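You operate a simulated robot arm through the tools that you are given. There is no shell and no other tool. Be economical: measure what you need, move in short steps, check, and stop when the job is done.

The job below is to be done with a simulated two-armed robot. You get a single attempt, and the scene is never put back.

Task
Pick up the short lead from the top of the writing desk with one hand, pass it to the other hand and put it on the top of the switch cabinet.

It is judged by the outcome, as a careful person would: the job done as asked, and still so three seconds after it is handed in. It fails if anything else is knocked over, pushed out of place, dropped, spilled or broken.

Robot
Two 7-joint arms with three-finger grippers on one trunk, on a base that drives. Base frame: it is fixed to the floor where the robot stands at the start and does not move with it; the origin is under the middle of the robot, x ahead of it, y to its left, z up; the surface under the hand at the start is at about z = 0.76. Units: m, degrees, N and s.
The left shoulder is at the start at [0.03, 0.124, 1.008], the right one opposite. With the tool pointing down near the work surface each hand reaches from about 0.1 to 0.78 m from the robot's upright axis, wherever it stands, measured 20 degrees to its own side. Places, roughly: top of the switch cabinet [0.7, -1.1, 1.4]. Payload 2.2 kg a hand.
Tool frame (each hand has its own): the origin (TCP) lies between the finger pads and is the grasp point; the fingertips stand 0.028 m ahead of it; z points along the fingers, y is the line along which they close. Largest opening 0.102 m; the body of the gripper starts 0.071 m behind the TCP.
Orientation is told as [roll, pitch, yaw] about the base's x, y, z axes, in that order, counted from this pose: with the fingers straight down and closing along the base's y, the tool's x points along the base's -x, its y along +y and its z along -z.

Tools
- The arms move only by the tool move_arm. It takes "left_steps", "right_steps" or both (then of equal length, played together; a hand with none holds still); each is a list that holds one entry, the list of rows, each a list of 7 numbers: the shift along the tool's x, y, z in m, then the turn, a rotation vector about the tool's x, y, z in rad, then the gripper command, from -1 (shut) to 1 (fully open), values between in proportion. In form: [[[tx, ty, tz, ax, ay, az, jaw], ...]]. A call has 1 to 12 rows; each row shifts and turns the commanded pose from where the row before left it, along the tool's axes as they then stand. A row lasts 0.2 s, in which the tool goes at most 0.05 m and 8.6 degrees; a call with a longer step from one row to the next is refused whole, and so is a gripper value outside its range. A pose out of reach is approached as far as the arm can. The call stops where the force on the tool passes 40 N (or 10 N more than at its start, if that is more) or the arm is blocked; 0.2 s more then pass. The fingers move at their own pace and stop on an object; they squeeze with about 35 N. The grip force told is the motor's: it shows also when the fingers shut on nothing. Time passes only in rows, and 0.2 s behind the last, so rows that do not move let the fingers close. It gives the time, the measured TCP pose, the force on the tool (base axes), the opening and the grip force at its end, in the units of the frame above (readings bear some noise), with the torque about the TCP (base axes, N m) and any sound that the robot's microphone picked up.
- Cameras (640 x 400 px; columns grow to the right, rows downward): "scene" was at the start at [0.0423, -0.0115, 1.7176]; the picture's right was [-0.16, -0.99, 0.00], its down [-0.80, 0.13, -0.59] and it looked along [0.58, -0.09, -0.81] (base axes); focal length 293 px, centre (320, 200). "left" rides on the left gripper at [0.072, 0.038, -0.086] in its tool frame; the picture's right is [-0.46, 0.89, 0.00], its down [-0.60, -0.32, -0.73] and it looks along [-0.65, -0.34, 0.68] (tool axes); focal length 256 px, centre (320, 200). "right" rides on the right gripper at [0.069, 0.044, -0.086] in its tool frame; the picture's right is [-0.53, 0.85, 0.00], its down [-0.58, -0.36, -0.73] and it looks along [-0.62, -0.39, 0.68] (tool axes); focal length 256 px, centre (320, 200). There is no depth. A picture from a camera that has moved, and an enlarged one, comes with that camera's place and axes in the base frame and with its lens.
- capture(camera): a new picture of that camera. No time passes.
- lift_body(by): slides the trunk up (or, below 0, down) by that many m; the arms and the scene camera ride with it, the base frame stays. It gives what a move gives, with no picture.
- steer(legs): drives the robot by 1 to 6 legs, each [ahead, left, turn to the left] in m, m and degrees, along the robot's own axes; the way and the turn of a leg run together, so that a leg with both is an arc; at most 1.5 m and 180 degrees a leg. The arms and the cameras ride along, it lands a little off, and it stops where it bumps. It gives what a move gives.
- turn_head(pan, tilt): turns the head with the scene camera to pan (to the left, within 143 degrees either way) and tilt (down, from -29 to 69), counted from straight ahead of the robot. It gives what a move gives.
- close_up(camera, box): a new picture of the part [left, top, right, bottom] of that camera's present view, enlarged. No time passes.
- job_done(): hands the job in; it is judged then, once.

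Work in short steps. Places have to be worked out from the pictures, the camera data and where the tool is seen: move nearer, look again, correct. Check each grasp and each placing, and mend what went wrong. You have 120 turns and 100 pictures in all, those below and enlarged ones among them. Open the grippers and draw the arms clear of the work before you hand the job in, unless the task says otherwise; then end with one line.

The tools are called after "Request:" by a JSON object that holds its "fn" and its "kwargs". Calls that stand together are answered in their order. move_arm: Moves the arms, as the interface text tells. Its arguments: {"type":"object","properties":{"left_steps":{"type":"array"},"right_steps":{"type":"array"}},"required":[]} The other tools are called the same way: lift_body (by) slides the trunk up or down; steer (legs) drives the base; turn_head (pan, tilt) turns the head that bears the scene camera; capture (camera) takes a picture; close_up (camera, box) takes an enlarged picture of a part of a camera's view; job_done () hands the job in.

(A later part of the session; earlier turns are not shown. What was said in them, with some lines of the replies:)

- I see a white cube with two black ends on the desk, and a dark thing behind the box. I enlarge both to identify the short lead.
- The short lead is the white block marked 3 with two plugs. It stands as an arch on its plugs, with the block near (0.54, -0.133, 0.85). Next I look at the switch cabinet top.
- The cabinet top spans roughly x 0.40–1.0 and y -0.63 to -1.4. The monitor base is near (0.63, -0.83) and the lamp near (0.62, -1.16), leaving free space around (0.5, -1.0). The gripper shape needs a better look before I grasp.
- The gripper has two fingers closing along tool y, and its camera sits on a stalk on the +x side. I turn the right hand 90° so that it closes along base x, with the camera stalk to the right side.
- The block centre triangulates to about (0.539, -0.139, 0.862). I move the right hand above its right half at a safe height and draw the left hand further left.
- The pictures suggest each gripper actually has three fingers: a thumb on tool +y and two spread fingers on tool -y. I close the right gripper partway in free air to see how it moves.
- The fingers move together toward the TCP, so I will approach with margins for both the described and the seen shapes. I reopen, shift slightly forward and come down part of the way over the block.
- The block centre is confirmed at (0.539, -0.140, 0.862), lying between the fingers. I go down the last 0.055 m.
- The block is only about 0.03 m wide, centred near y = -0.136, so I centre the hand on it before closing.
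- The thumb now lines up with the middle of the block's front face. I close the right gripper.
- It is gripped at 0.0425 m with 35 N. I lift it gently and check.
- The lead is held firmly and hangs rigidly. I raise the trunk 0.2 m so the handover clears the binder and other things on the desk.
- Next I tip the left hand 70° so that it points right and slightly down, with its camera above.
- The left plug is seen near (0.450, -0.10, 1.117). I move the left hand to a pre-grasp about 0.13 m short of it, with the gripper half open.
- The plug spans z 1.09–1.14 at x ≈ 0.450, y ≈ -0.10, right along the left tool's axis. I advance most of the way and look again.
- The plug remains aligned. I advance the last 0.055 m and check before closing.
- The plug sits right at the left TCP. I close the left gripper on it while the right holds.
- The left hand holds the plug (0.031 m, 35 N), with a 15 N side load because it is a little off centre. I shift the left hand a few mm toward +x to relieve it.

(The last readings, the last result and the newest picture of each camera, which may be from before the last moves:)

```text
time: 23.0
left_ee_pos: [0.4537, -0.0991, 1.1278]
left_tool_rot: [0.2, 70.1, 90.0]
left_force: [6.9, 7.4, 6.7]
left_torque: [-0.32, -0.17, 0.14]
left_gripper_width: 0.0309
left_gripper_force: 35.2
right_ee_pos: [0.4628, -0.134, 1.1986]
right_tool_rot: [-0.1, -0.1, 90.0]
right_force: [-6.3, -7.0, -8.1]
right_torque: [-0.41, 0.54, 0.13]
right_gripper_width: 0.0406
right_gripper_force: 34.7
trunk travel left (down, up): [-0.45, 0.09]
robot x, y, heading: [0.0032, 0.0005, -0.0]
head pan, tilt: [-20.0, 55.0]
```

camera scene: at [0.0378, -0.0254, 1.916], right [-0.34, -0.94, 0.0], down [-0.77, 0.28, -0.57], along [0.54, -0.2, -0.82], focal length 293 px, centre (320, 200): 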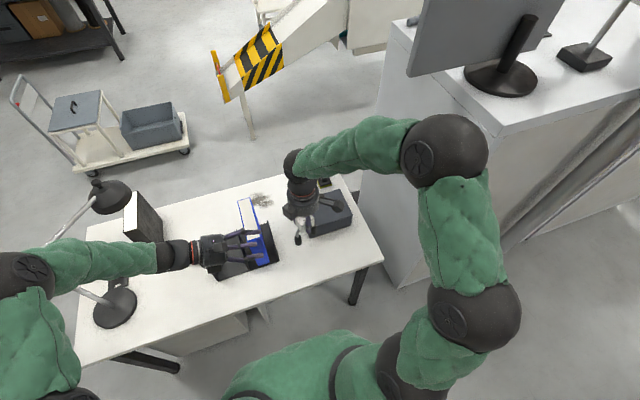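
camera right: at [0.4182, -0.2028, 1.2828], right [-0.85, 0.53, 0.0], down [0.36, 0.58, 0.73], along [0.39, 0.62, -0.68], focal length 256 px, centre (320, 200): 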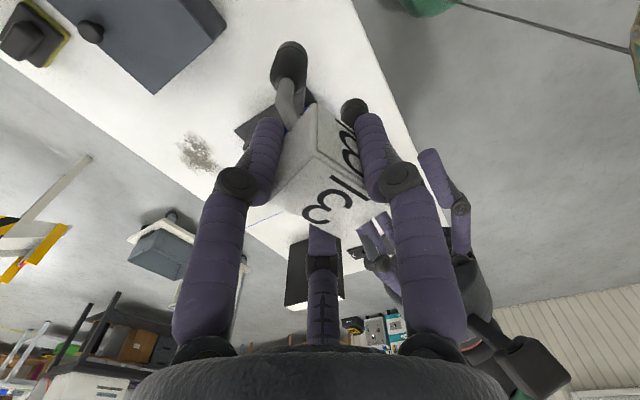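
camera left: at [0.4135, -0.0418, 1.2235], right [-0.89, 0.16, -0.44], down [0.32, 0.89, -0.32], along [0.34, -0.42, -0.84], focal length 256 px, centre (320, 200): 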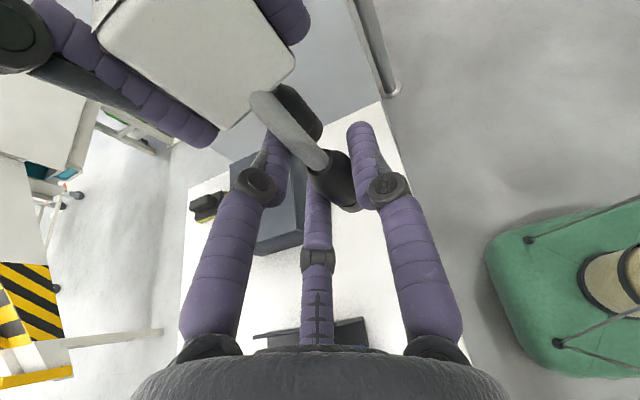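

Loads are down to about 7 N per axis. I open the right hand gradually to leave the lead in the left.

Request:
{"fn": "move_arm", "kwargs": {"right_steps": [[[0, 0, 0, 0, 0, 0, 0.0], [0, 0, 0, 0, 0, 0, 0.4], [0, 0, 0, 0, 0, 0, 1], [0, 0, 0, 0, 0, 0, 1]]], "left_steps": [[[0, 0, 0, 0, 0, 0, -1], [0, 0, 0, 0, 0, 0, -1], [0, 0, 0, 0, 0, 0, -1], [0, 0, 0, 0, 0, 0, -1]]]}}

Request:
{"fn": "close_up", "kwargs": {"camera": "scene", "box": [250, 170, 350, 250]}}

Request:
{"fn": "capture", "kwargs": {"camera": "right"}}

```text
time: 24.0
left_ee_pos: [0.454, -0.099, 1.1271]
left_tool_rot: [0.1, 70.0, 90.1]
left_force: [-1.0, -0.7, 0.2]
left_torque: [0.07, 0.02, -0.01]
left_gripper_width: 0.031
left_gripper_force: 35.1
right_ee_pos: [0.4624, -0.1338, 1.1979]
right_tool_rot: [0.0, -0.1, 90.1]
right_force: [0.1, 0.5, 0.1]
right_torque: [-0.04, -0.01, 0.0]
right_gripper_width: 0.1018
right_gripper_force: 0.1
trunk travel left (down, up): [-0.45, 0.09]
robot x, y, heading: [0.0014, 0.0025, -0.1]
head pan, tilt: [-20.0, 55.0]
```

```text
5.00 times, centred on (300, 210) of scene
camera zoom: at [0.0378, -0.0244, 1.916], right [-0.34, -0.94, 0.0], down [-0.77, 0.28, -0.57], along [0.54, -0.2, -0.82], focal length 1463 px, centre (420, 150)
```

zoom: 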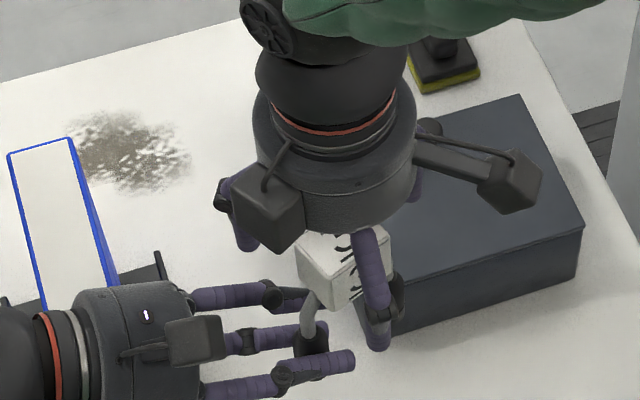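

```text
61 pictures are left
camera right: at [0.4181, -0.2026, 1.283], right [-0.85, 0.53, 0.0], down [0.36, 0.58, 0.73], along [0.39, 0.62, -0.68], focal length 256 px, centre (320, 200)
```

right: 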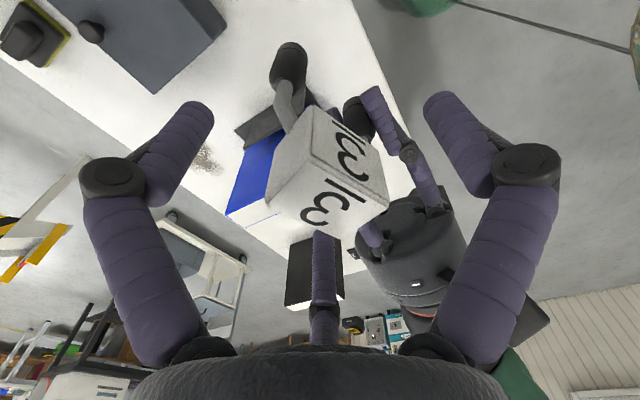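

The left hand now carries the lead alone. I withdraw the right hand straight up, then back to the right.

Request:
{"fn": "move_arm", "kwargs": {"right_steps": [[[0, 0, -0.02, 0, 0, 0, 1], [0, 0, -0.03, 0, 0, 0, 1], [0, 0, -0.04, 0, 0, 0, 1], [0, 0, -0.04, 0, 0, 0, 1], [0.04, 0, 0, 0, 0, 0, 1], [0.045, 0, 0, 0, 0, 0, 1], [0.045, 0.01, 0, 0, 0, 0, 1]]]}}

Request:
{"fn": "capture", "kwargs": {"camera": "scene"}}

```text
time: 25.6
left_ee_pos: [0.4535, -0.0996, 1.1275]
left_tool_rot: [-0.2, 70.0, 89.9]
left_force: [-1.1, -0.7, -2.4]
left_torque: [0.04, 0.01, -0.01]
left_gripper_width: 0.0309
left_gripper_force: 35.3
right_ee_pos: [0.4486, -0.2658, 1.3253]
right_tool_rot: [0.0, 0.1, 90.0]
right_force: [0.0, -1.3, -0.8]
right_torque: [0.01, 0.0, 0.05]
right_gripper_width: 0.102
right_gripper_force: 0.0
trunk travel left (down, up): [-0.45, 0.09]
robot x, y, heading: [0.0031, -0.0032, 0.2]
head pan, tilt: [-20.0, 55.0]
```

```text
60 pictures are left
camera scene: at [0.0364, -0.0261, 1.916], right [-0.34, -0.94, 0.0], down [-0.77, 0.28, -0.57], along [0.54, -0.2, -0.82], focal length 293 px, centre (320, 200)
```

scene: 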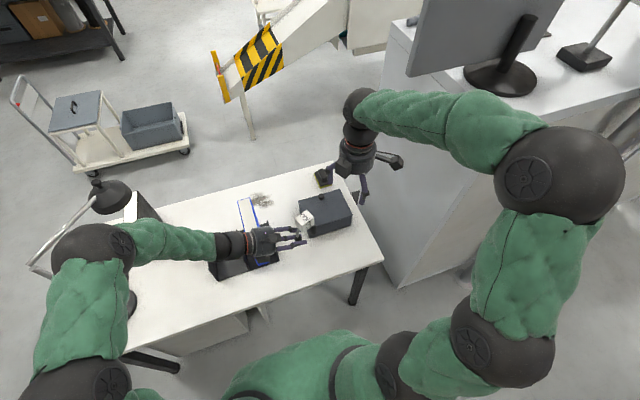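

The lead sits well in the left hand. I raise the left hand 0.24 m and pull the right hand back, ready to drive to the cabinet.

Request:
{"fn": "move_arm", "kwargs": {"right_steps": [[[0.015, 0.03, 0, 0, 0, 0, 1], [0.015, 0.03, 0, 0, 0, 0, 1], [0.01, 0.03, 0, 0, 0, 0, 1], [0, 0.03, 0, 0, 0, 0, 1], [0, 0.03, 0, 0, 0, 0, 1], [0, 0.02, 0, 0, 0, 0, 1]]], "left_steps": [[[0.0376, 0, -0.0136, 0, 0, 0, -1], [0.0376, 0, -0.0136, 0, 0, 0, -1], [0.0376, 0, -0.0136, 0, 0, 0, -1], [0.0376, 0, -0.0136, 0, 0, 0, -1], [0.0376, 0, -0.0136, 0, 0, 0, -1], [0.0376, 0, -0.0136, 0, 0, 0, -1]]]}}

Request:
{"fn": "capture", "kwargs": {"camera": "scene"}}

```text
time: 27.0
left_ee_pos: [0.4512, -0.0965, 1.3675]
left_tool_rot: [0.0, 70.0, 90.0]
left_force: [-0.3, -0.5, -1.3]
left_torque: [0.05, 0.0, 0.03]
left_gripper_width: 0.031
left_gripper_force: 35.2
right_ee_pos: [0.2815, -0.3034, 1.3264]
right_tool_rot: [-0.1, 0.1, 90.0]
right_force: [0.0, 0.4, 0.7]
right_torque: [-0.02, -0.01, 0.03]
right_gripper_width: 0.102
right_gripper_force: 0.1
trunk travel left (down, up): [-0.45, 0.09]
robot x, y, heading: [0.0023, -0.0017, 0.0]
head pan, tilt: [-20.0, 55.0]
```

```text
59 pictures are left
camera scene: at [0.0351, -0.0243, 1.916], right [-0.34, -0.94, 0.0], down [-0.77, 0.28, -0.57], along [0.54, -0.2, -0.82], focal length 293 px, centre (320, 200)
```

scene: 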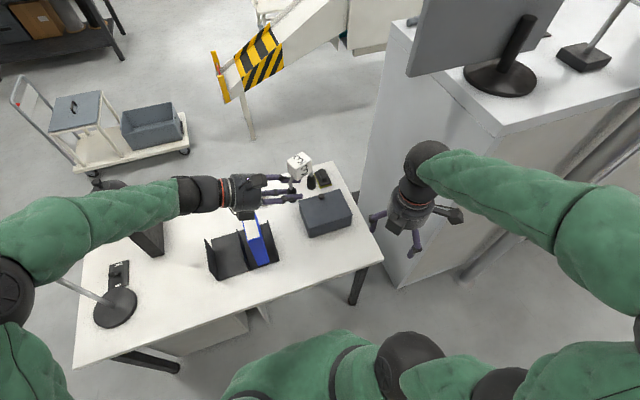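

Before driving, I check the floor to the right and behind.

Request:
{"fn": "turn_head", "kwargs": {"pan": -105, "tilt": 35}}

Request:
{"fn": "capture", "kwargs": {"camera": "scene"}}

Request:
{"fn": "turn_head", "kwargs": {"pan": -143, "tilt": 40}}

Request:
{"fn": "capture", "kwargs": {"camera": "scene"}}

```text
time: 28.6
left_ee_pos: [0.4536, -0.097, 1.3667]
left_tool_rot: [0.0, 69.9, 89.9]
left_force: [-0.9, 0.0, -0.7]
left_torque: [0.07, 0.0, -0.01]
left_gripper_width: 0.0309
left_gripper_force: 35.1
right_ee_pos: [0.2821, -0.3046, 1.3275]
right_tool_rot: [0.0, 0.1, 90.1]
right_force: [-0.1, 0.4, 0.0]
right_torque: [0.0, -0.04, 0.0]
right_gripper_width: 0.1019
right_gripper_force: 0.1
trunk travel left (down, up): [-0.45, 0.09]
robot x, y, heading: [-0.0015, 0.0015, -0.1]
head pan, tilt: [-105.0, 35.0]
```

```text
58 pictures are left
camera scene: at [-0.0529, -0.0849, 1.9442], right [-0.97, 0.26, 0.0], down [0.15, 0.55, -0.82], along [-0.21, -0.79, -0.57], focal length 293 px, centre (320, 200)
```

scene: 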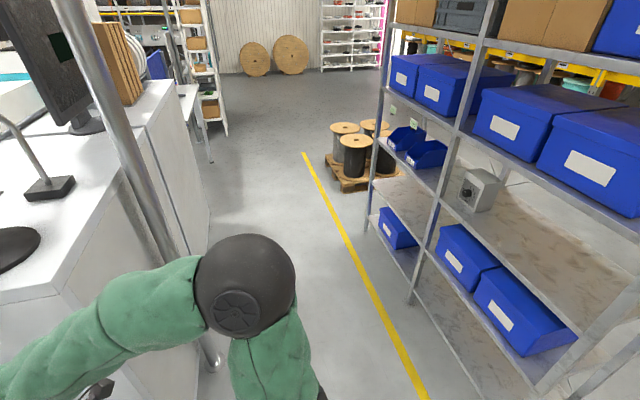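

```text
time: 29.6
left_ee_pos: [0.4532, -0.0971, 1.3662]
left_tool_rot: [0.1, 70.0, 90.1]
left_force: [0.0, -0.7, -0.8]
left_torque: [0.08, 0.02, 0.02]
left_gripper_width: 0.0309
left_gripper_force: 34.8
right_ee_pos: [0.2823, -0.3032, 1.3262]
right_tool_rot: [0.1, -0.1, 90.0]
right_force: [0.5, -0.1, -0.1]
right_torque: [-0.04, -0.01, -0.02]
right_gripper_width: 0.1025
right_gripper_force: 0.2
trunk travel left (down, up): [-0.45, 0.09]
robot x, y, heading: [0.0003, 0.0007, 0.0]
head pan, tilt: [-143.0, 40.0]
```

```text
57 pictures are left
camera scene: at [-0.098, -0.0511, 1.9367], right [-0.6, 0.8, 0.0], down [0.51, 0.39, -0.77], along [-0.61, -0.46, -0.64], focal length 293 px, centre (320, 200)
```

scene: 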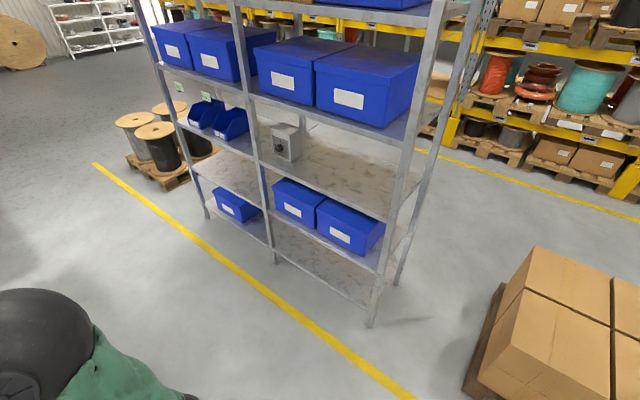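

The aisle is clear: the shelf front is at x ≈ -1.1, and a pole stands at about (0.39, -1.15). I back up 0.35 m with the lead held.

Request:
{"fn": "steer", "kwargs": {"legs": [[-0.35, 0, 0]]}}

Request:
{"fn": "turn_head", "kwargs": {"pan": -45, "tilt": 35}}

Request:
{"fn": "move_arm", "kwargs": {"right_steps": [[[0, 0.03, 0, 0, 0, 0, 1], [0, 0.03, 0, 0, 0, 0, 1], [0, 0.03, 0, 0, 0, 0, 1]]]}}

Request:
{"fn": "capture", "kwargs": {"camera": "scene"}}

```text
time: 31.9
left_ee_pos: [0.1081, -0.0996, 1.3665]
left_tool_rot: [0.0, 70.0, 89.5]
left_force: [0.5, -0.1, -0.9]
left_torque: [0.03, 0.04, -0.02]
left_gripper_width: 0.031
left_gripper_force: 34.6
right_ee_pos: [-0.0643, -0.3052, 1.3268]
right_tool_rot: [0.1, 0.0, 89.4]
right_force: [-0.2, -0.1, -0.7]
right_torque: [-0.03, 0.0, 0.04]
right_gripper_width: 0.102
right_gripper_force: 0.1
trunk travel left (down, up): [-0.45, 0.09]
robot x, y, heading: [-0.3432, 0.0033, -0.4]
head pan, tilt: [-143.0, 40.0]
```

```text
time: 33.6
left_ee_pos: [0.1089, -0.1001, 1.3667]
left_tool_rot: [0.0, 70.0, 89.5]
left_force: [-0.2, -0.2, -2.2]
left_torque: [0.03, 0.05, -0.01]
left_gripper_width: 0.031
left_gripper_force: 34.6
right_ee_pos: [-0.0642, -0.3061, 1.3261]
right_tool_rot: [0.0, 0.0, 89.5]
right_force: [-0.1, -0.8, -0.2]
right_torque: [0.0, 0.0, -0.01]
right_gripper_width: 0.102
right_gripper_force: 0.0
trunk travel left (down, up): [-0.45, 0.09]
robot x, y, heading: [-0.3462, 0.0021, -0.4]
head pan, tilt: [-45.0, 35.0]
```

```text
time: 34.4
left_ee_pos: [0.1068, -0.0993, 1.3666]
left_tool_rot: [-0.1, 70.0, 89.3]
left_force: [-0.8, -0.2, -0.9]
left_torque: [0.05, 0.04, 0.01]
left_gripper_width: 0.0308
left_gripper_force: 35.2
right_ee_pos: [-0.157, -0.3066, 1.3284]
right_tool_rot: [0.0, 0.0, 89.5]
right_force: [-0.7, 0.2, -0.1]
right_torque: [-0.06, -0.03, 0.02]
right_gripper_width: 0.1023
right_gripper_force: 0.0
trunk travel left (down, up): [-0.45, 0.09]
robot x, y, heading: [-0.346, 0.0032, -0.4]
head pan, tilt: [-45.0, 35.0]
```

```text
56 pictures are left
camera scene: at [-0.3146, -0.0599, 1.9443], right [-0.71, -0.7, 0.0], down [-0.4, 0.41, -0.82], along [0.57, -0.58, -0.57], focal length 293 px, centre (320, 200)
```

scene: 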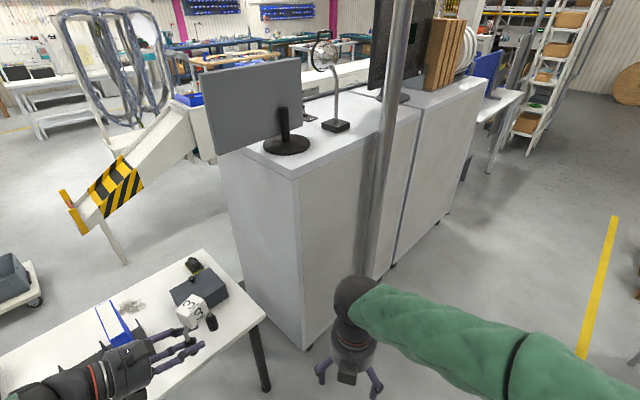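

The aisle ahead of the cabinet is clear and the pole stands further along it. I slide right 0.87 m.

Request:
{"fn": "steer", "kwargs": {"legs": [[0, -0.87, 0.4]]}}

Request:
{"fn": "move_arm", "kwargs": {"left_steps": [[[0, 0, 0, 0.1342, 0, -0.0488, -1], [0, 0, 0, 0.1342, 0, -0.0488, -1], [0, 0, 0, 0.1342, 0, -0.0488, -1], [0, 0, 0, 0.1342, 0, -0.0488, -1], [0, 0, 0, 0.1342, 0, -0.0488, -1], [0, 0, 0, 0.1342, 0, -0.0488, -1], [0, 0, 0, 0.1342, 0, -0.0488, -1], [0, 0, 0, 0.1342, 0, -0.0488, -1], [0, 0, 0, 0.1342, 0, -0.0488, -1], [0, 0, 0, 0.1342, 0, -0.0488, -1], [0, 0, 0, 0.1342, 0, -0.0488, -1]]]}}

Request:
{"fn": "turn_head", "kwargs": {"pan": -8, "tilt": 35}}

Request:
{"fn": "capture", "kwargs": {"camera": "scene"}}

```text
time: 39.0
left_ee_pos: [0.0951, -0.9643, 1.3674]
left_tool_rot: [0.0, 69.9, 89.0]
left_force: [0.0, -1.2, -1.0]
left_torque: [0.01, 0.03, 0.0]
left_gripper_width: 0.0307
left_gripper_force: 34.5
right_ee_pos: [-0.1697, -1.1688, 1.3267]
right_tool_rot: [0.0, 0.0, 88.9]
right_force: [0.6, -0.9, -0.7]
right_torque: [0.01, 0.02, 0.01]
right_gripper_width: 0.1021
right_gripper_force: 0.0
trunk travel left (down, up): [-0.45, 0.09]
robot x, y, heading: [-0.3566, -0.8613, -1.0]
head pan, tilt: [-45.0, 35.0]
```

```text
time: 41.4
left_ee_pos: [0.0962, -0.964, 1.3677]
left_tool_rot: [0.5, 70.0, 138.1]
left_force: [-0.5, -0.4, -2.1]
left_torque: [0.02, 0.04, -0.03]
left_gripper_width: 0.0308
left_gripper_force: 35.1
left hand out of reach, approached as far as the arm can: row 7, 8, 9, 10, 11
right_ee_pos: [-0.1707, -1.1683, 1.3265]
right_tool_rot: [-0.1, 0.0, 88.8]
right_force: [0.1, -0.2, -0.5]
right_torque: [0.01, 0.02, 0.01]
right_gripper_width: 0.102
right_gripper_force: 0.2
trunk travel left (down, up): [-0.45, 0.09]
robot x, y, heading: [-0.357, -0.8638, -0.9]
head pan, tilt: [-45.0, 35.0]
```

```text
time: 42.4
left_ee_pos: [0.0962, -0.9639, 1.367]
left_tool_rot: [0.5, 70.0, 138.1]
left_force: [-0.2, -0.1, -1.2]
left_torque: [0.05, 0.04, 0.0]
left_gripper_width: 0.0308
left_gripper_force: 35.3
right_ee_pos: [-0.1699, -1.1677, 1.3265]
right_tool_rot: [0.0, 0.1, 88.9]
right_force: [-0.3, 0.4, -0.1]
right_torque: [0.01, 0.01, -0.02]
right_gripper_width: 0.1018
right_gripper_force: 0.1
trunk travel left (down, up): [-0.45, 0.09]
robot x, y, heading: [-0.3542, -0.8599, -1.1]
head pan, tilt: [-8.0, 35.0]
```

```text
55 pictures are left
camera scene: at [-0.2997, -0.8721, 1.9442], right [-0.16, -0.99, 0.0], down [-0.57, 0.09, -0.82], along [0.81, -0.13, -0.57], focal length 293 px, centre (320, 200)
```

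scene: 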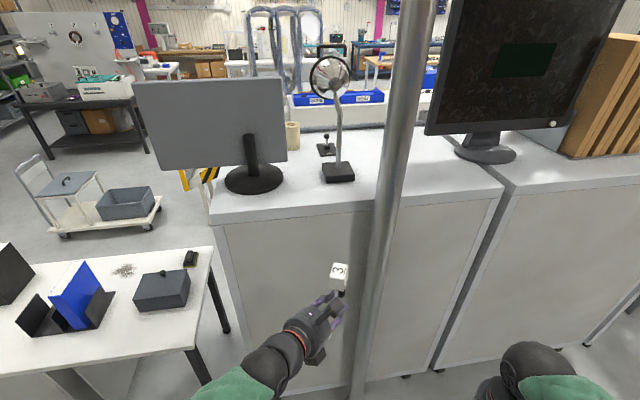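

The left hand points diagonally toward the cabinet, at yaw 138°, and that works well for placing. The free spot is around x 0.43–0.55, y -0.9 to -1.05. I raise the trunk fully and the hand a bit more, clear of the cabinet top.

Request:
{"fn": "lift_body", "kwargs": {"by": 0.085}}

Request:
{"fn": "move_arm", "kwargs": {"left_steps": [[[0.0376, 0, -0.0136, 0, 0, 0, -1], [0.0376, 0, -0.0136, 0, 0, 0, -1]]]}}

```text
time: 43.6
left_ee_pos: [0.095, -0.9639, 1.4503]
left_tool_rot: [0.5, 70.1, 138.1]
left_force: [0.4, 0.2, -1.3]
left_torque: [0.03, -0.01, -0.03]
left_gripper_width: 0.0308
left_gripper_force: 35.3
right_ee_pos: [-0.1703, -1.1691, 1.4114]
right_tool_rot: [-0.1, 0.0, 88.9]
right_force: [0.6, 0.1, 0.0]
right_torque: [0.02, -0.04, 0.01]
right_gripper_width: 0.102
right_gripper_force: 0.0
trunk travel left (down, up): [-0.535, 0.005]
robot x, y, heading: [-0.355, -0.8577, -0.9]
head pan, tilt: [-8.0, 35.0]
```

```text
time: 44.2
left_ee_pos: [0.0975, -0.9654, 1.5303]
left_tool_rot: [0.4, 70.0, 138.1]
left_force: [0.3, 0.5, -1.2]
left_torque: [0.02, 0.04, -0.03]
left_gripper_width: 0.0307
left_gripper_force: 35.1
right_ee_pos: [-0.1699, -1.169, 1.4122]
right_tool_rot: [0.0, 0.0, 88.8]
right_force: [1.0, -0.3, 0.5]
right_torque: [0.02, -0.02, 0.0]
right_gripper_width: 0.1022
right_gripper_force: 0.1
trunk travel left (down, up): [-0.535, 0.005]
robot x, y, heading: [-0.3589, -0.855, -1.0]
head pan, tilt: [-8.0, 35.0]
```

The lead is now about 0.1 m above the cabinet top level. I drive ahead 0.22 m.

Request:
{"fn": "steer", "kwargs": {"legs": [[0.22, 0, 0]]}}

Request:
{"fn": "turn_head", "kwargs": {"pan": -12, "tilt": 45}}

Request:
{"fn": "capture", "kwargs": {"camera": "scene"}}

Request:
{"fn": "capture", "kwargs": {"camera": "left"}}

```text
time: 45.9
left_ee_pos: [0.3138, -0.9705, 1.5316]
left_tool_rot: [0.5, 70.0, 137.9]
left_force: [-0.2, -0.5, -1.7]
left_torque: [0.05, 0.05, 0.02]
left_gripper_width: 0.0306
left_gripper_force: 35.5
right_ee_pos: [0.0465, -1.1743, 1.4106]
right_tool_rot: [0.0, 0.0, 88.7]
right_force: [-0.2, -0.7, -0.2]
right_torque: [-0.01, 0.02, -0.01]
right_gripper_width: 0.1022
right_gripper_force: 0.1
trunk travel left (down, up): [-0.535, 0.005]
robot x, y, heading: [-0.1413, -0.8617, -1.6]
head pan, tilt: [-8.0, 35.0]
```

```text
time: 46.6
left_ee_pos: [0.315, -0.9718, 1.5314]
left_tool_rot: [0.6, 70.0, 137.8]
left_force: [-0.8, 0.3, -1.3]
left_torque: [0.05, 0.02, 0.03]
left_gripper_width: 0.0308
left_gripper_force: 35.0
right_ee_pos: [0.0494, -1.174, 1.4122]
right_tool_rot: [0.1, 0.1, 88.7]
right_force: [0.0, -0.6, -0.3]
right_torque: [-0.01, -0.01, -0.03]
right_gripper_width: 0.1019
right_gripper_force: 0.0
trunk travel left (down, up): [-0.535, 0.005]
robot x, y, heading: [-0.1367, -0.8648, -1.2]
head pan, tilt: [-12.0, 45.0]
```

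```text
54 pictures are left
camera scene: at [-0.0875, -0.8813, 2.0144], right [-0.23, -0.97, 0.0], down [-0.69, 0.16, -0.71], along [0.69, -0.16, -0.71], focal length 293 px, centre (320, 200)
```

scene: 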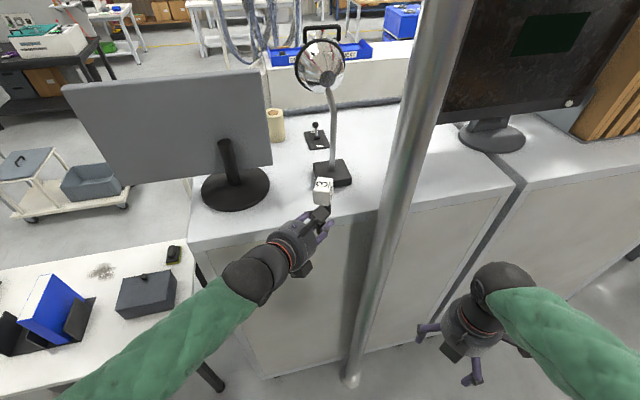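

```text
53 pictures are left
camera left: at [0.249, -0.9611, 1.6292], right [-0.72, -0.54, -0.43], down [-0.44, 0.84, -0.32], along [0.54, -0.04, -0.84], focal length 256 px, centre (320, 200)
```

left: 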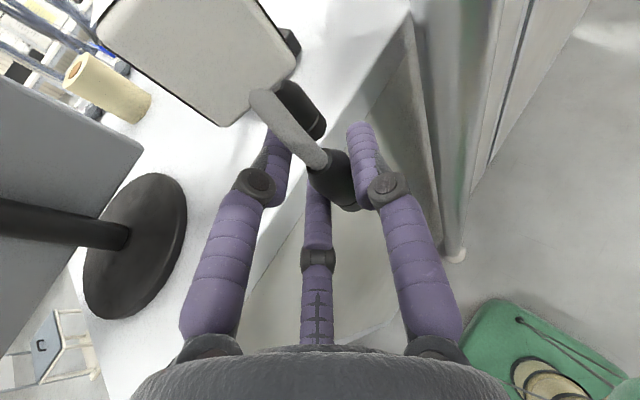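

The cabinet edge is at x ≈ 0.43, the monitor base reaches about (0.595, -0.883) and the lamp base corner is near (0.57, -1.04). I aim the held plug at (0.475, -0.925), the far plug landing near (0.523, -0.969), and move over it at z ≈ 1.50.

Request:
{"fn": "move_arm", "kwargs": {"left_steps": [[[0.0004, -0.0356, 0.023, 0, 0, 0, -1], [0.0004, -0.0356, 0.023, 0, 0, 0, -1], [0.0004, -0.0356, 0.023, 0, 0, 0, -1], [0.0004, -0.0356, 0.023, 0, 0, 0, -1]]]}}

Request:
{"fn": "capture", "kwargs": {"camera": "scene"}}

Request:
{"fn": "capture", "kwargs": {"camera": "left"}}

```text
time: 47.6
left_ee_pos: [0.481, -0.9269, 1.4993]
left_tool_rot: [0.7, 69.8, 138.0]
left_force: [0.3, 0.1, -1.1]
left_torque: [0.07, 0.07, 0.02]
left_gripper_width: 0.0312
left_gripper_force: 35.0
right_ee_pos: [0.0497, -1.1737, 1.4108]
right_tool_rot: [0.1, 0.0, 88.7]
right_force: [0.2, 0.2, -1.0]
right_torque: [0.02, 0.05, -0.03]
right_gripper_width: 0.1019
right_gripper_force: 0.1
trunk travel left (down, up): [-0.535, 0.005]
robot x, y, heading: [-0.1399, -0.8645, -1.2]
head pan, tilt: [-12.0, 45.0]
```

```text
52 pictures are left
camera scene: at [-0.0845, -0.8816, 2.0143], right [-0.23, -0.97, 0.0], down [-0.69, 0.16, -0.71], along [0.69, -0.16, -0.71], focal length 293 px, centre (320, 200)
```

scene: 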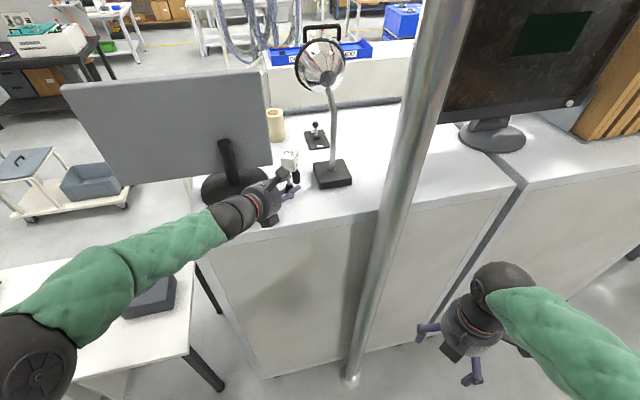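

```text
51 pictures are left
camera left: at [0.414, -0.9157, 1.597], right [-0.72, -0.54, -0.43], down [-0.44, 0.84, -0.32], along [0.54, -0.04, -0.84], focal length 256 px, centre (320, 200)
```

left: 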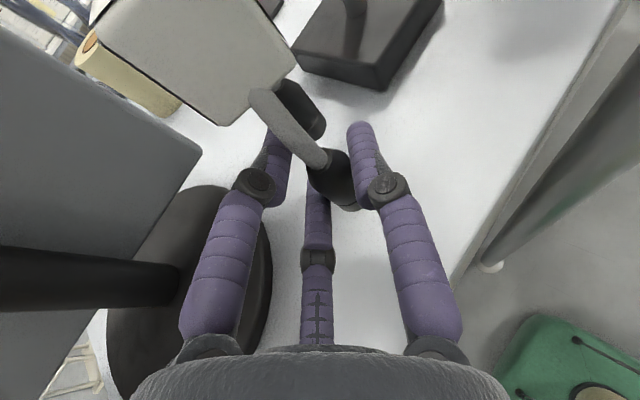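

The spot is good, but I shift slightly away from the monitor base. Then I descend to about 1 cm above contact.

Request:
{"fn": "move_arm", "kwargs": {"left_steps": [[[0.0018, 0.0193, 0.005, 0, 0, 0, -1], [-0.0169, 0, 0.0062, 0, 0, 0, -1], [-0.0169, 0, 0.0062, 0, 0, 0, -1], [-0.0169, 0, 0.0062, 0, 0, 0, -1]]]}}

Request:
{"fn": "close_up", "kwargs": {"camera": "scene", "box": [220, 130, 380, 240]}}

Request:
{"fn": "capture", "kwargs": {"camera": "left"}}

```text
time: 48.6
left_ee_pos: [0.4647, -0.9448, 1.4561]
left_tool_rot: [-0.3, 70.8, 137.0]
left_force: [-1.2, -0.4, 19.4]
left_torque: [0.01, 0.11, 0.01]
left_gripper_width: 0.0308
left_gripper_force: 35.4
right_ee_pos: [0.045, -1.1742, 1.4114]
right_tool_rot: [-0.1, 0.0, 88.8]
right_force: [-0.4, 0.7, -0.3]
right_torque: [0.0, -0.01, 0.03]
right_gripper_width: 0.102
right_gripper_force: 0.1
trunk travel left (down, up): [-0.535, 0.005]
robot x, y, heading: [-0.1396, -0.8649, -1.2]
head pan, tilt: [-12.0, 45.0]
```

```text
3.64 times, centred on (300, 185) of scene
camera zoom: at [-0.0919, -0.8814, 2.0148], right [-0.23, -0.97, 0.0], down [-0.69, 0.16, -0.71], along [0.69, -0.16, -0.71], focal length 1064 px, centre (393, 254)
```

zoom: 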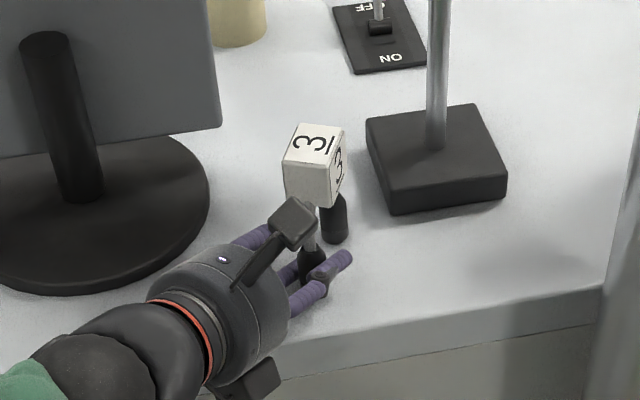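

```text
49 pictures are left
camera left: at [0.3972, -0.9327, 1.5526], right [-0.71, -0.55, -0.44], down [-0.44, 0.84, -0.33], along [0.55, -0.04, -0.83], focal length 256 px, centre (320, 200)
```

left: 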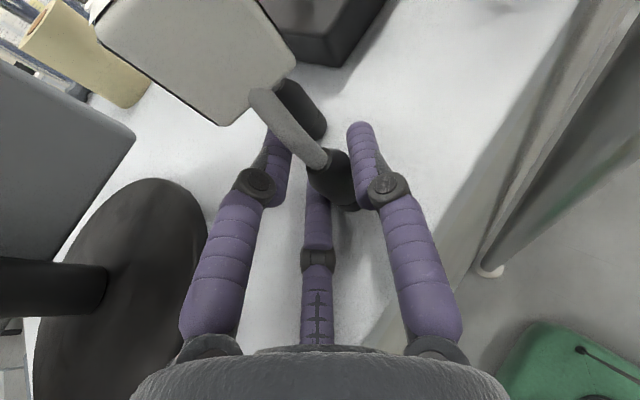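

A contact force of 19 N appears right below the TCP (almost no torque), so the held plug has met the cabinet top at about z = 1.42. I zoom in to confirm.

Request:
{"fn": "close_up", "kwargs": {"camera": "scene", "box": [275, 160, 325, 215]}}

Request:
{"fn": "close_up", "kwargs": {"camera": "left", "box": [230, 60, 400, 220]}}

```text
7.27 times, centred on (300, 188) of scene
camera zoom: at [-0.0919, -0.8814, 2.0148], right [-0.23, -0.97, 0.0], down [-0.69, 0.16, -0.71], along [0.69, -0.16, -0.71], focal length 2128 px, centre (466, 291)
```

zoom: 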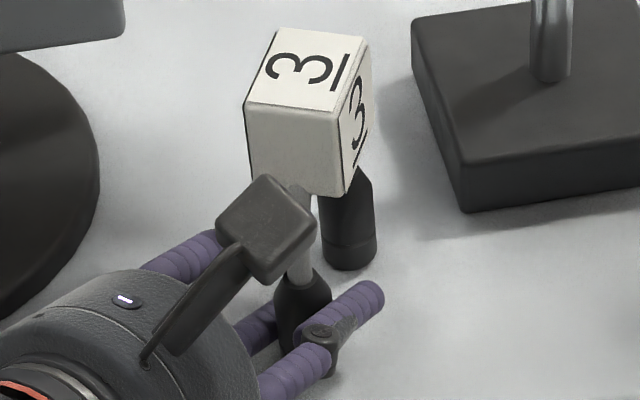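

```text
2.50 times, centred on (315, 140) of left
camera zoom: at [0.3972, -0.9327, 1.5526], right [-0.71, -0.55, -0.44], down [-0.44, 0.84, -0.33], along [0.55, -0.04, -0.83], focal length 640 px, centre (332, 350)
```

zoom: 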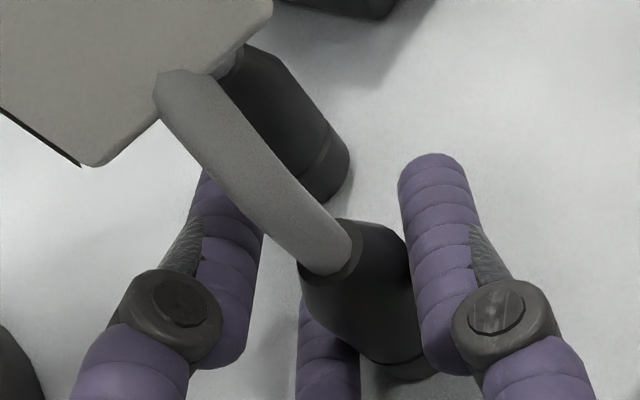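

Both plugs appear to stand on the surface, clear of the lamp base and monitor base. I ease the downward push a little and open the fingers slightly.

Request:
{"fn": "move_arm", "kwargs": {"left_steps": [[[0.0038, 0, -0.0014, 0, 0, 0, -1], [0, 0, 0, 0, 0, 0, -1]]]}}

```text
time: 49.2
left_ee_pos: [0.4638, -0.9433, 1.4566]
left_tool_rot: [0.1, 70.5, 137.5]
left_force: [3.9, -3.3, 25.7]
left_torque: [-0.07, -0.13, 0.02]
left_gripper_width: 0.0307
left_gripper_force: 35.0
right_ee_pos: [0.0469, -1.1734, 1.4117]
right_tool_rot: [-0.1, -0.1, 88.7]
right_force: [0.0, 0.6, 0.0]
right_torque: [0.0, -0.01, -0.02]
right_gripper_width: 0.1022
right_gripper_force: 0.1
trunk travel left (down, up): [-0.535, 0.005]
robot x, y, heading: [-0.1387, -0.8661, -1.3]
head pan, tilt: [-12.0, 45.0]
```

The force still settles at 26 N, so I raise a few more mm.

Request:
{"fn": "move_arm", "kwargs": {"left_steps": [[[0.0047, 0, -0.0017, 0, 0, 0, -1], [0, 0, 0, 0, 0, 0, -1]]]}}

```text
time: 49.8
left_ee_pos: [0.465, -0.9428, 1.4565]
left_tool_rot: [0.4, 70.0, 137.6]
left_force: [4.2, -1.9, 15.8]
left_torque: [-0.47, -1.1, 0.0]
left_gripper_width: 0.0307
left_gripper_force: 34.7
right_ee_pos: [0.0473, -1.1739, 1.4121]
right_tool_rot: [0.0, 0.0, 88.7]
right_force: [-0.5, -0.3, -0.3]
right_torque: [0.01, 0.02, -0.05]
right_gripper_width: 0.102
right_gripper_force: 0.1
trunk travel left (down, up): [-0.535, 0.005]
robot x, y, heading: [-0.1379, -0.8608, -1.3]
head pan, tilt: [-12.0, 45.0]
```

Now the torque shows the far plug bearing the load, so both plugs are at the surface. I ease up a little more.

Request:
{"fn": "move_arm", "kwargs": {"left_steps": [[[0.0028, 0, -0.001, 0, 0, 0, -1], [0, 0, 0, 0, 0, 0, -1]]]}}

```text
time: 50.4
left_ee_pos: [0.4643, -0.9431, 1.4562]
left_tool_rot: [0.8, 69.7, 138.0]
left_force: [1.8, 0.4, 4.3]
left_torque: [-0.11, -0.36, 0.1]
left_gripper_width: 0.0307
left_gripper_force: 35.2
right_ee_pos: [0.047, -1.1746, 1.4106]
right_tool_rot: [0.1, 0.0, 88.7]
right_force: [-0.6, -0.4, 0.6]
right_torque: [0.04, 0.0, 0.05]
right_gripper_width: 0.1019
right_gripper_force: 0.0
trunk travel left (down, up): [-0.535, 0.005]
robot x, y, heading: [-0.1374, -0.8657, -1.3]
head pan, tilt: [-12.0, 45.0]
```

Load is down to 4 N. I open the fingers just enough to let go.

Request:
{"fn": "move_arm", "kwargs": {"left_steps": [[[0, 0, 0, 0, 0, 0, -0.3], [0, 0, 0, 0, 0, 0, -0.2], [0, 0, 0, 0, 0, 0, -0.2]]]}}

Request:
{"fn": "close_up", "kwargs": {"camera": "scene", "box": [220, 130, 380, 240]}}

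Request:
{"fn": "capture", "kwargs": {"camera": "left"}}

```text
time: 51.2
left_ee_pos: [0.4639, -0.9435, 1.4581]
left_tool_rot: [0.5, 69.9, 137.9]
left_force: [0.3, 0.3, -0.6]
left_torque: [-0.01, 0.0, -0.03]
left_gripper_width: 0.0407
left_gripper_force: 0.1
right_ee_pos: [0.0468, -1.1738, 1.4118]
right_tool_rot: [0.0, 0.0, 88.7]
right_force: [0.6, -0.3, -0.3]
right_torque: [0.01, 0.01, -0.02]
right_gripper_width: 0.102
right_gripper_force: 0.0
trunk travel left (down, up): [-0.535, 0.005]
robot x, y, heading: [-0.1365, -0.863, -1.5]
head pan, tilt: [-12.0, 45.0]
```

```text
3.64 times, centred on (300, 185) of scene
camera zoom: at [-0.0892, -0.8812, 2.0144], right [-0.23, -0.97, 0.0], down [-0.69, 0.16, -0.71], along [0.69, -0.16, -0.71], focal length 1064 px, centre (393, 254)
```

zoom: 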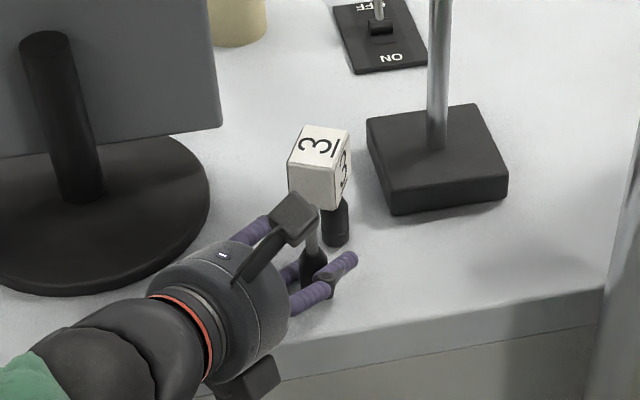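

```text
45 pictures are left
camera left: at [0.3981, -0.9332, 1.5561], right [-0.72, -0.54, -0.43], down [-0.44, 0.84, -0.32], along [0.54, -0.04, -0.84], focal length 256 px, centre (320, 200)
```

left: 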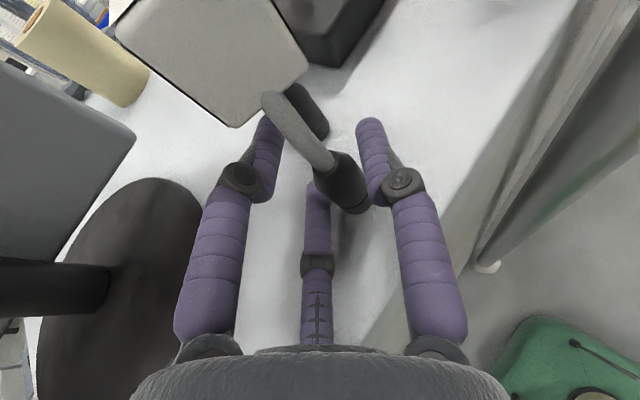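

The lead stands on its own on the cabinet top, and the left hand carries no load. I raise slightly while opening a bit more, then retreat along the tool axis.

Request:
{"fn": "move_arm", "kwargs": {"left_steps": [[[0.005, 0, -0.002, 0, 0, 0, -0.05], [0.004, 0, -0.0015, 0, 0, 0, 0.15], [0, 0, 0, 0, 0, 0, 0.2], [0, 0, -0.02, 0, 0, 0, 0.2], [0, 0, -0.03, 0, 0, 0, 0.2], [0, 0, -0.035, 0, 0, 0, 0.2], [0, 0, -0.035, 0, 0, 0, 0.2]]]}}

Request:
{"fn": "close_up", "kwargs": {"camera": "scene", "box": [220, 130, 380, 240]}}

Request:
{"fn": "capture", "kwargs": {"camera": "left"}}

```text
time: 52.8
left_ee_pos: [0.3808, -0.8659, 1.5117]
left_tool_rot: [0.5, 70.1, 138.0]
left_force: [-0.7, 0.9, 0.1]
left_torque: [0.01, -0.01, -0.02]
left_gripper_width: 0.0613
left_gripper_force: 0.0
right_ee_pos: [0.0454, -1.172, 1.4124]
right_tool_rot: [-0.1, 0.0, 88.5]
right_force: [0.0, 0.5, -0.7]
right_torque: [-0.01, -0.03, 0.0]
right_gripper_width: 0.1019
right_gripper_force: 0.0
trunk travel left (down, up): [-0.535, 0.005]
robot x, y, heading: [-0.1409, -0.8643, -0.9]
head pan, tilt: [-12.0, 45.0]
```

```text
3.64 times, centred on (300, 185) of scene
camera zoom: at [-0.0913, -0.88, 2.0145], right [-0.23, -0.97, 0.0], down [-0.69, 0.16, -0.71], along [0.69, -0.16, -0.71], focal length 1064 px, centre (393, 254)
```

zoom: 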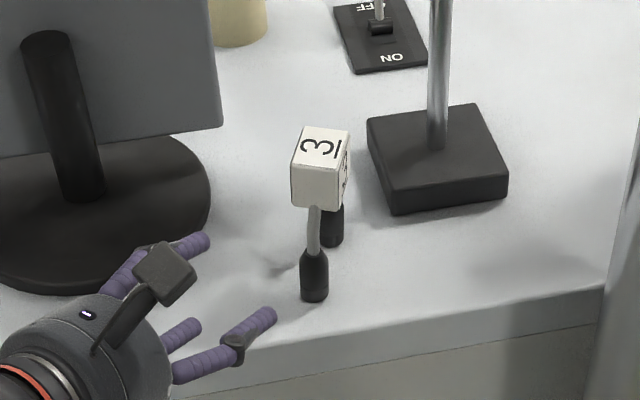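

```text
43 pictures are left
camera left: at [0.3142, -0.8549, 1.6096], right [-0.72, -0.54, -0.43], down [-0.44, 0.84, -0.32], along [0.54, -0.04, -0.84], focal length 256 px, centre (320, 200)
```

left: 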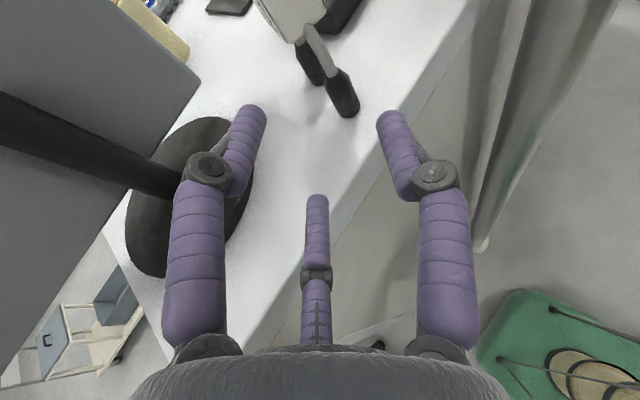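

The lead stands steadily on the cabinet top. I raise and open the left hand, back the robot away and take a last look.

Request:
{"fn": "move_arm", "kwargs": {"left_steps": [[[0.028, 0, -0.0103, 0, 0, 0, 0.2], [0, 0, -0.04, 0, 0, 0, 1], [0, 0, 0, 0, 0, 0, 1]]]}}

Request:
{"fn": "steer", "kwargs": {"legs": [[-0.25, 0, 0]]}}

Request:
{"fn": "capture", "kwargs": {"camera": "scene"}}

```text
time: 53.6
left_ee_pos: [0.3562, -0.8405, 1.5563]
left_tool_rot: [0.6, 69.9, 137.9]
left_force: [-0.6, -0.1, 0.1]
left_torque: [0.0, 0.01, -0.03]
left_gripper_width: 0.1021
left_gripper_force: 0.0
right_ee_pos: [0.0488, -1.175, 1.4115]
right_tool_rot: [0.0, 0.0, 88.7]
right_force: [0.0, -0.4, 0.8]
right_torque: [-0.01, 0.04, -0.01]
right_gripper_width: 0.1019
right_gripper_force: 0.2
trunk travel left (down, up): [-0.535, 0.005]
robot x, y, heading: [-0.1371, -0.8623, -1.4]
head pan, tilt: [-12.0, 45.0]
```

```text
time: 55.4
left_ee_pos: [0.1067, -0.8349, 1.5559]
left_tool_rot: [0.7, 70.0, 137.8]
left_force: [0.0, -0.2, -0.2]
left_torque: [0.0, -0.01, 0.03]
left_gripper_width: 0.102
left_gripper_force: 0.1
right_ee_pos: [-0.2003, -1.1676, 1.4114]
right_tool_rot: [-0.1, 0.1, 88.7]
right_force: [-0.2, -0.5, 0.3]
right_torque: [0.02, -0.04, 0.02]
right_gripper_width: 0.1021
right_gripper_force: 0.1
trunk travel left (down, up): [-0.535, 0.005]
robot x, y, heading: [-0.391, -0.8595, -1.0]
head pan, tilt: [-12.0, 45.0]
```

```text
42 pictures are left
camera scene: at [-0.3374, -0.8756, 2.0144], right [-0.23, -0.97, 0.0], down [-0.69, 0.16, -0.71], along [0.69, -0.16, -0.71], focal length 293 px, centre (320, 200)
```

scene: 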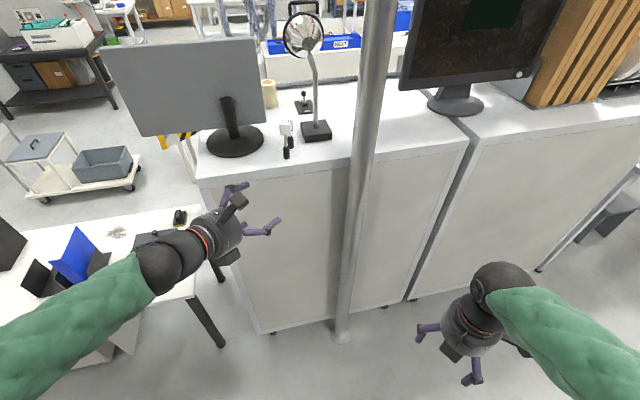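

The lead stands on the cabinet top, nothing else has moved, and both arms are clear with their grippers open. I hand the job in.

Request:
{"fn": "job_done", "kwargs": {}}

```text
The job is handed in.
```

I picked the short lead up from the writing desk with the right hand, passed it to the left hand, and stood it on top of the switch cabinet; the last picture shows it upright there and I saw nothing else disturbed.
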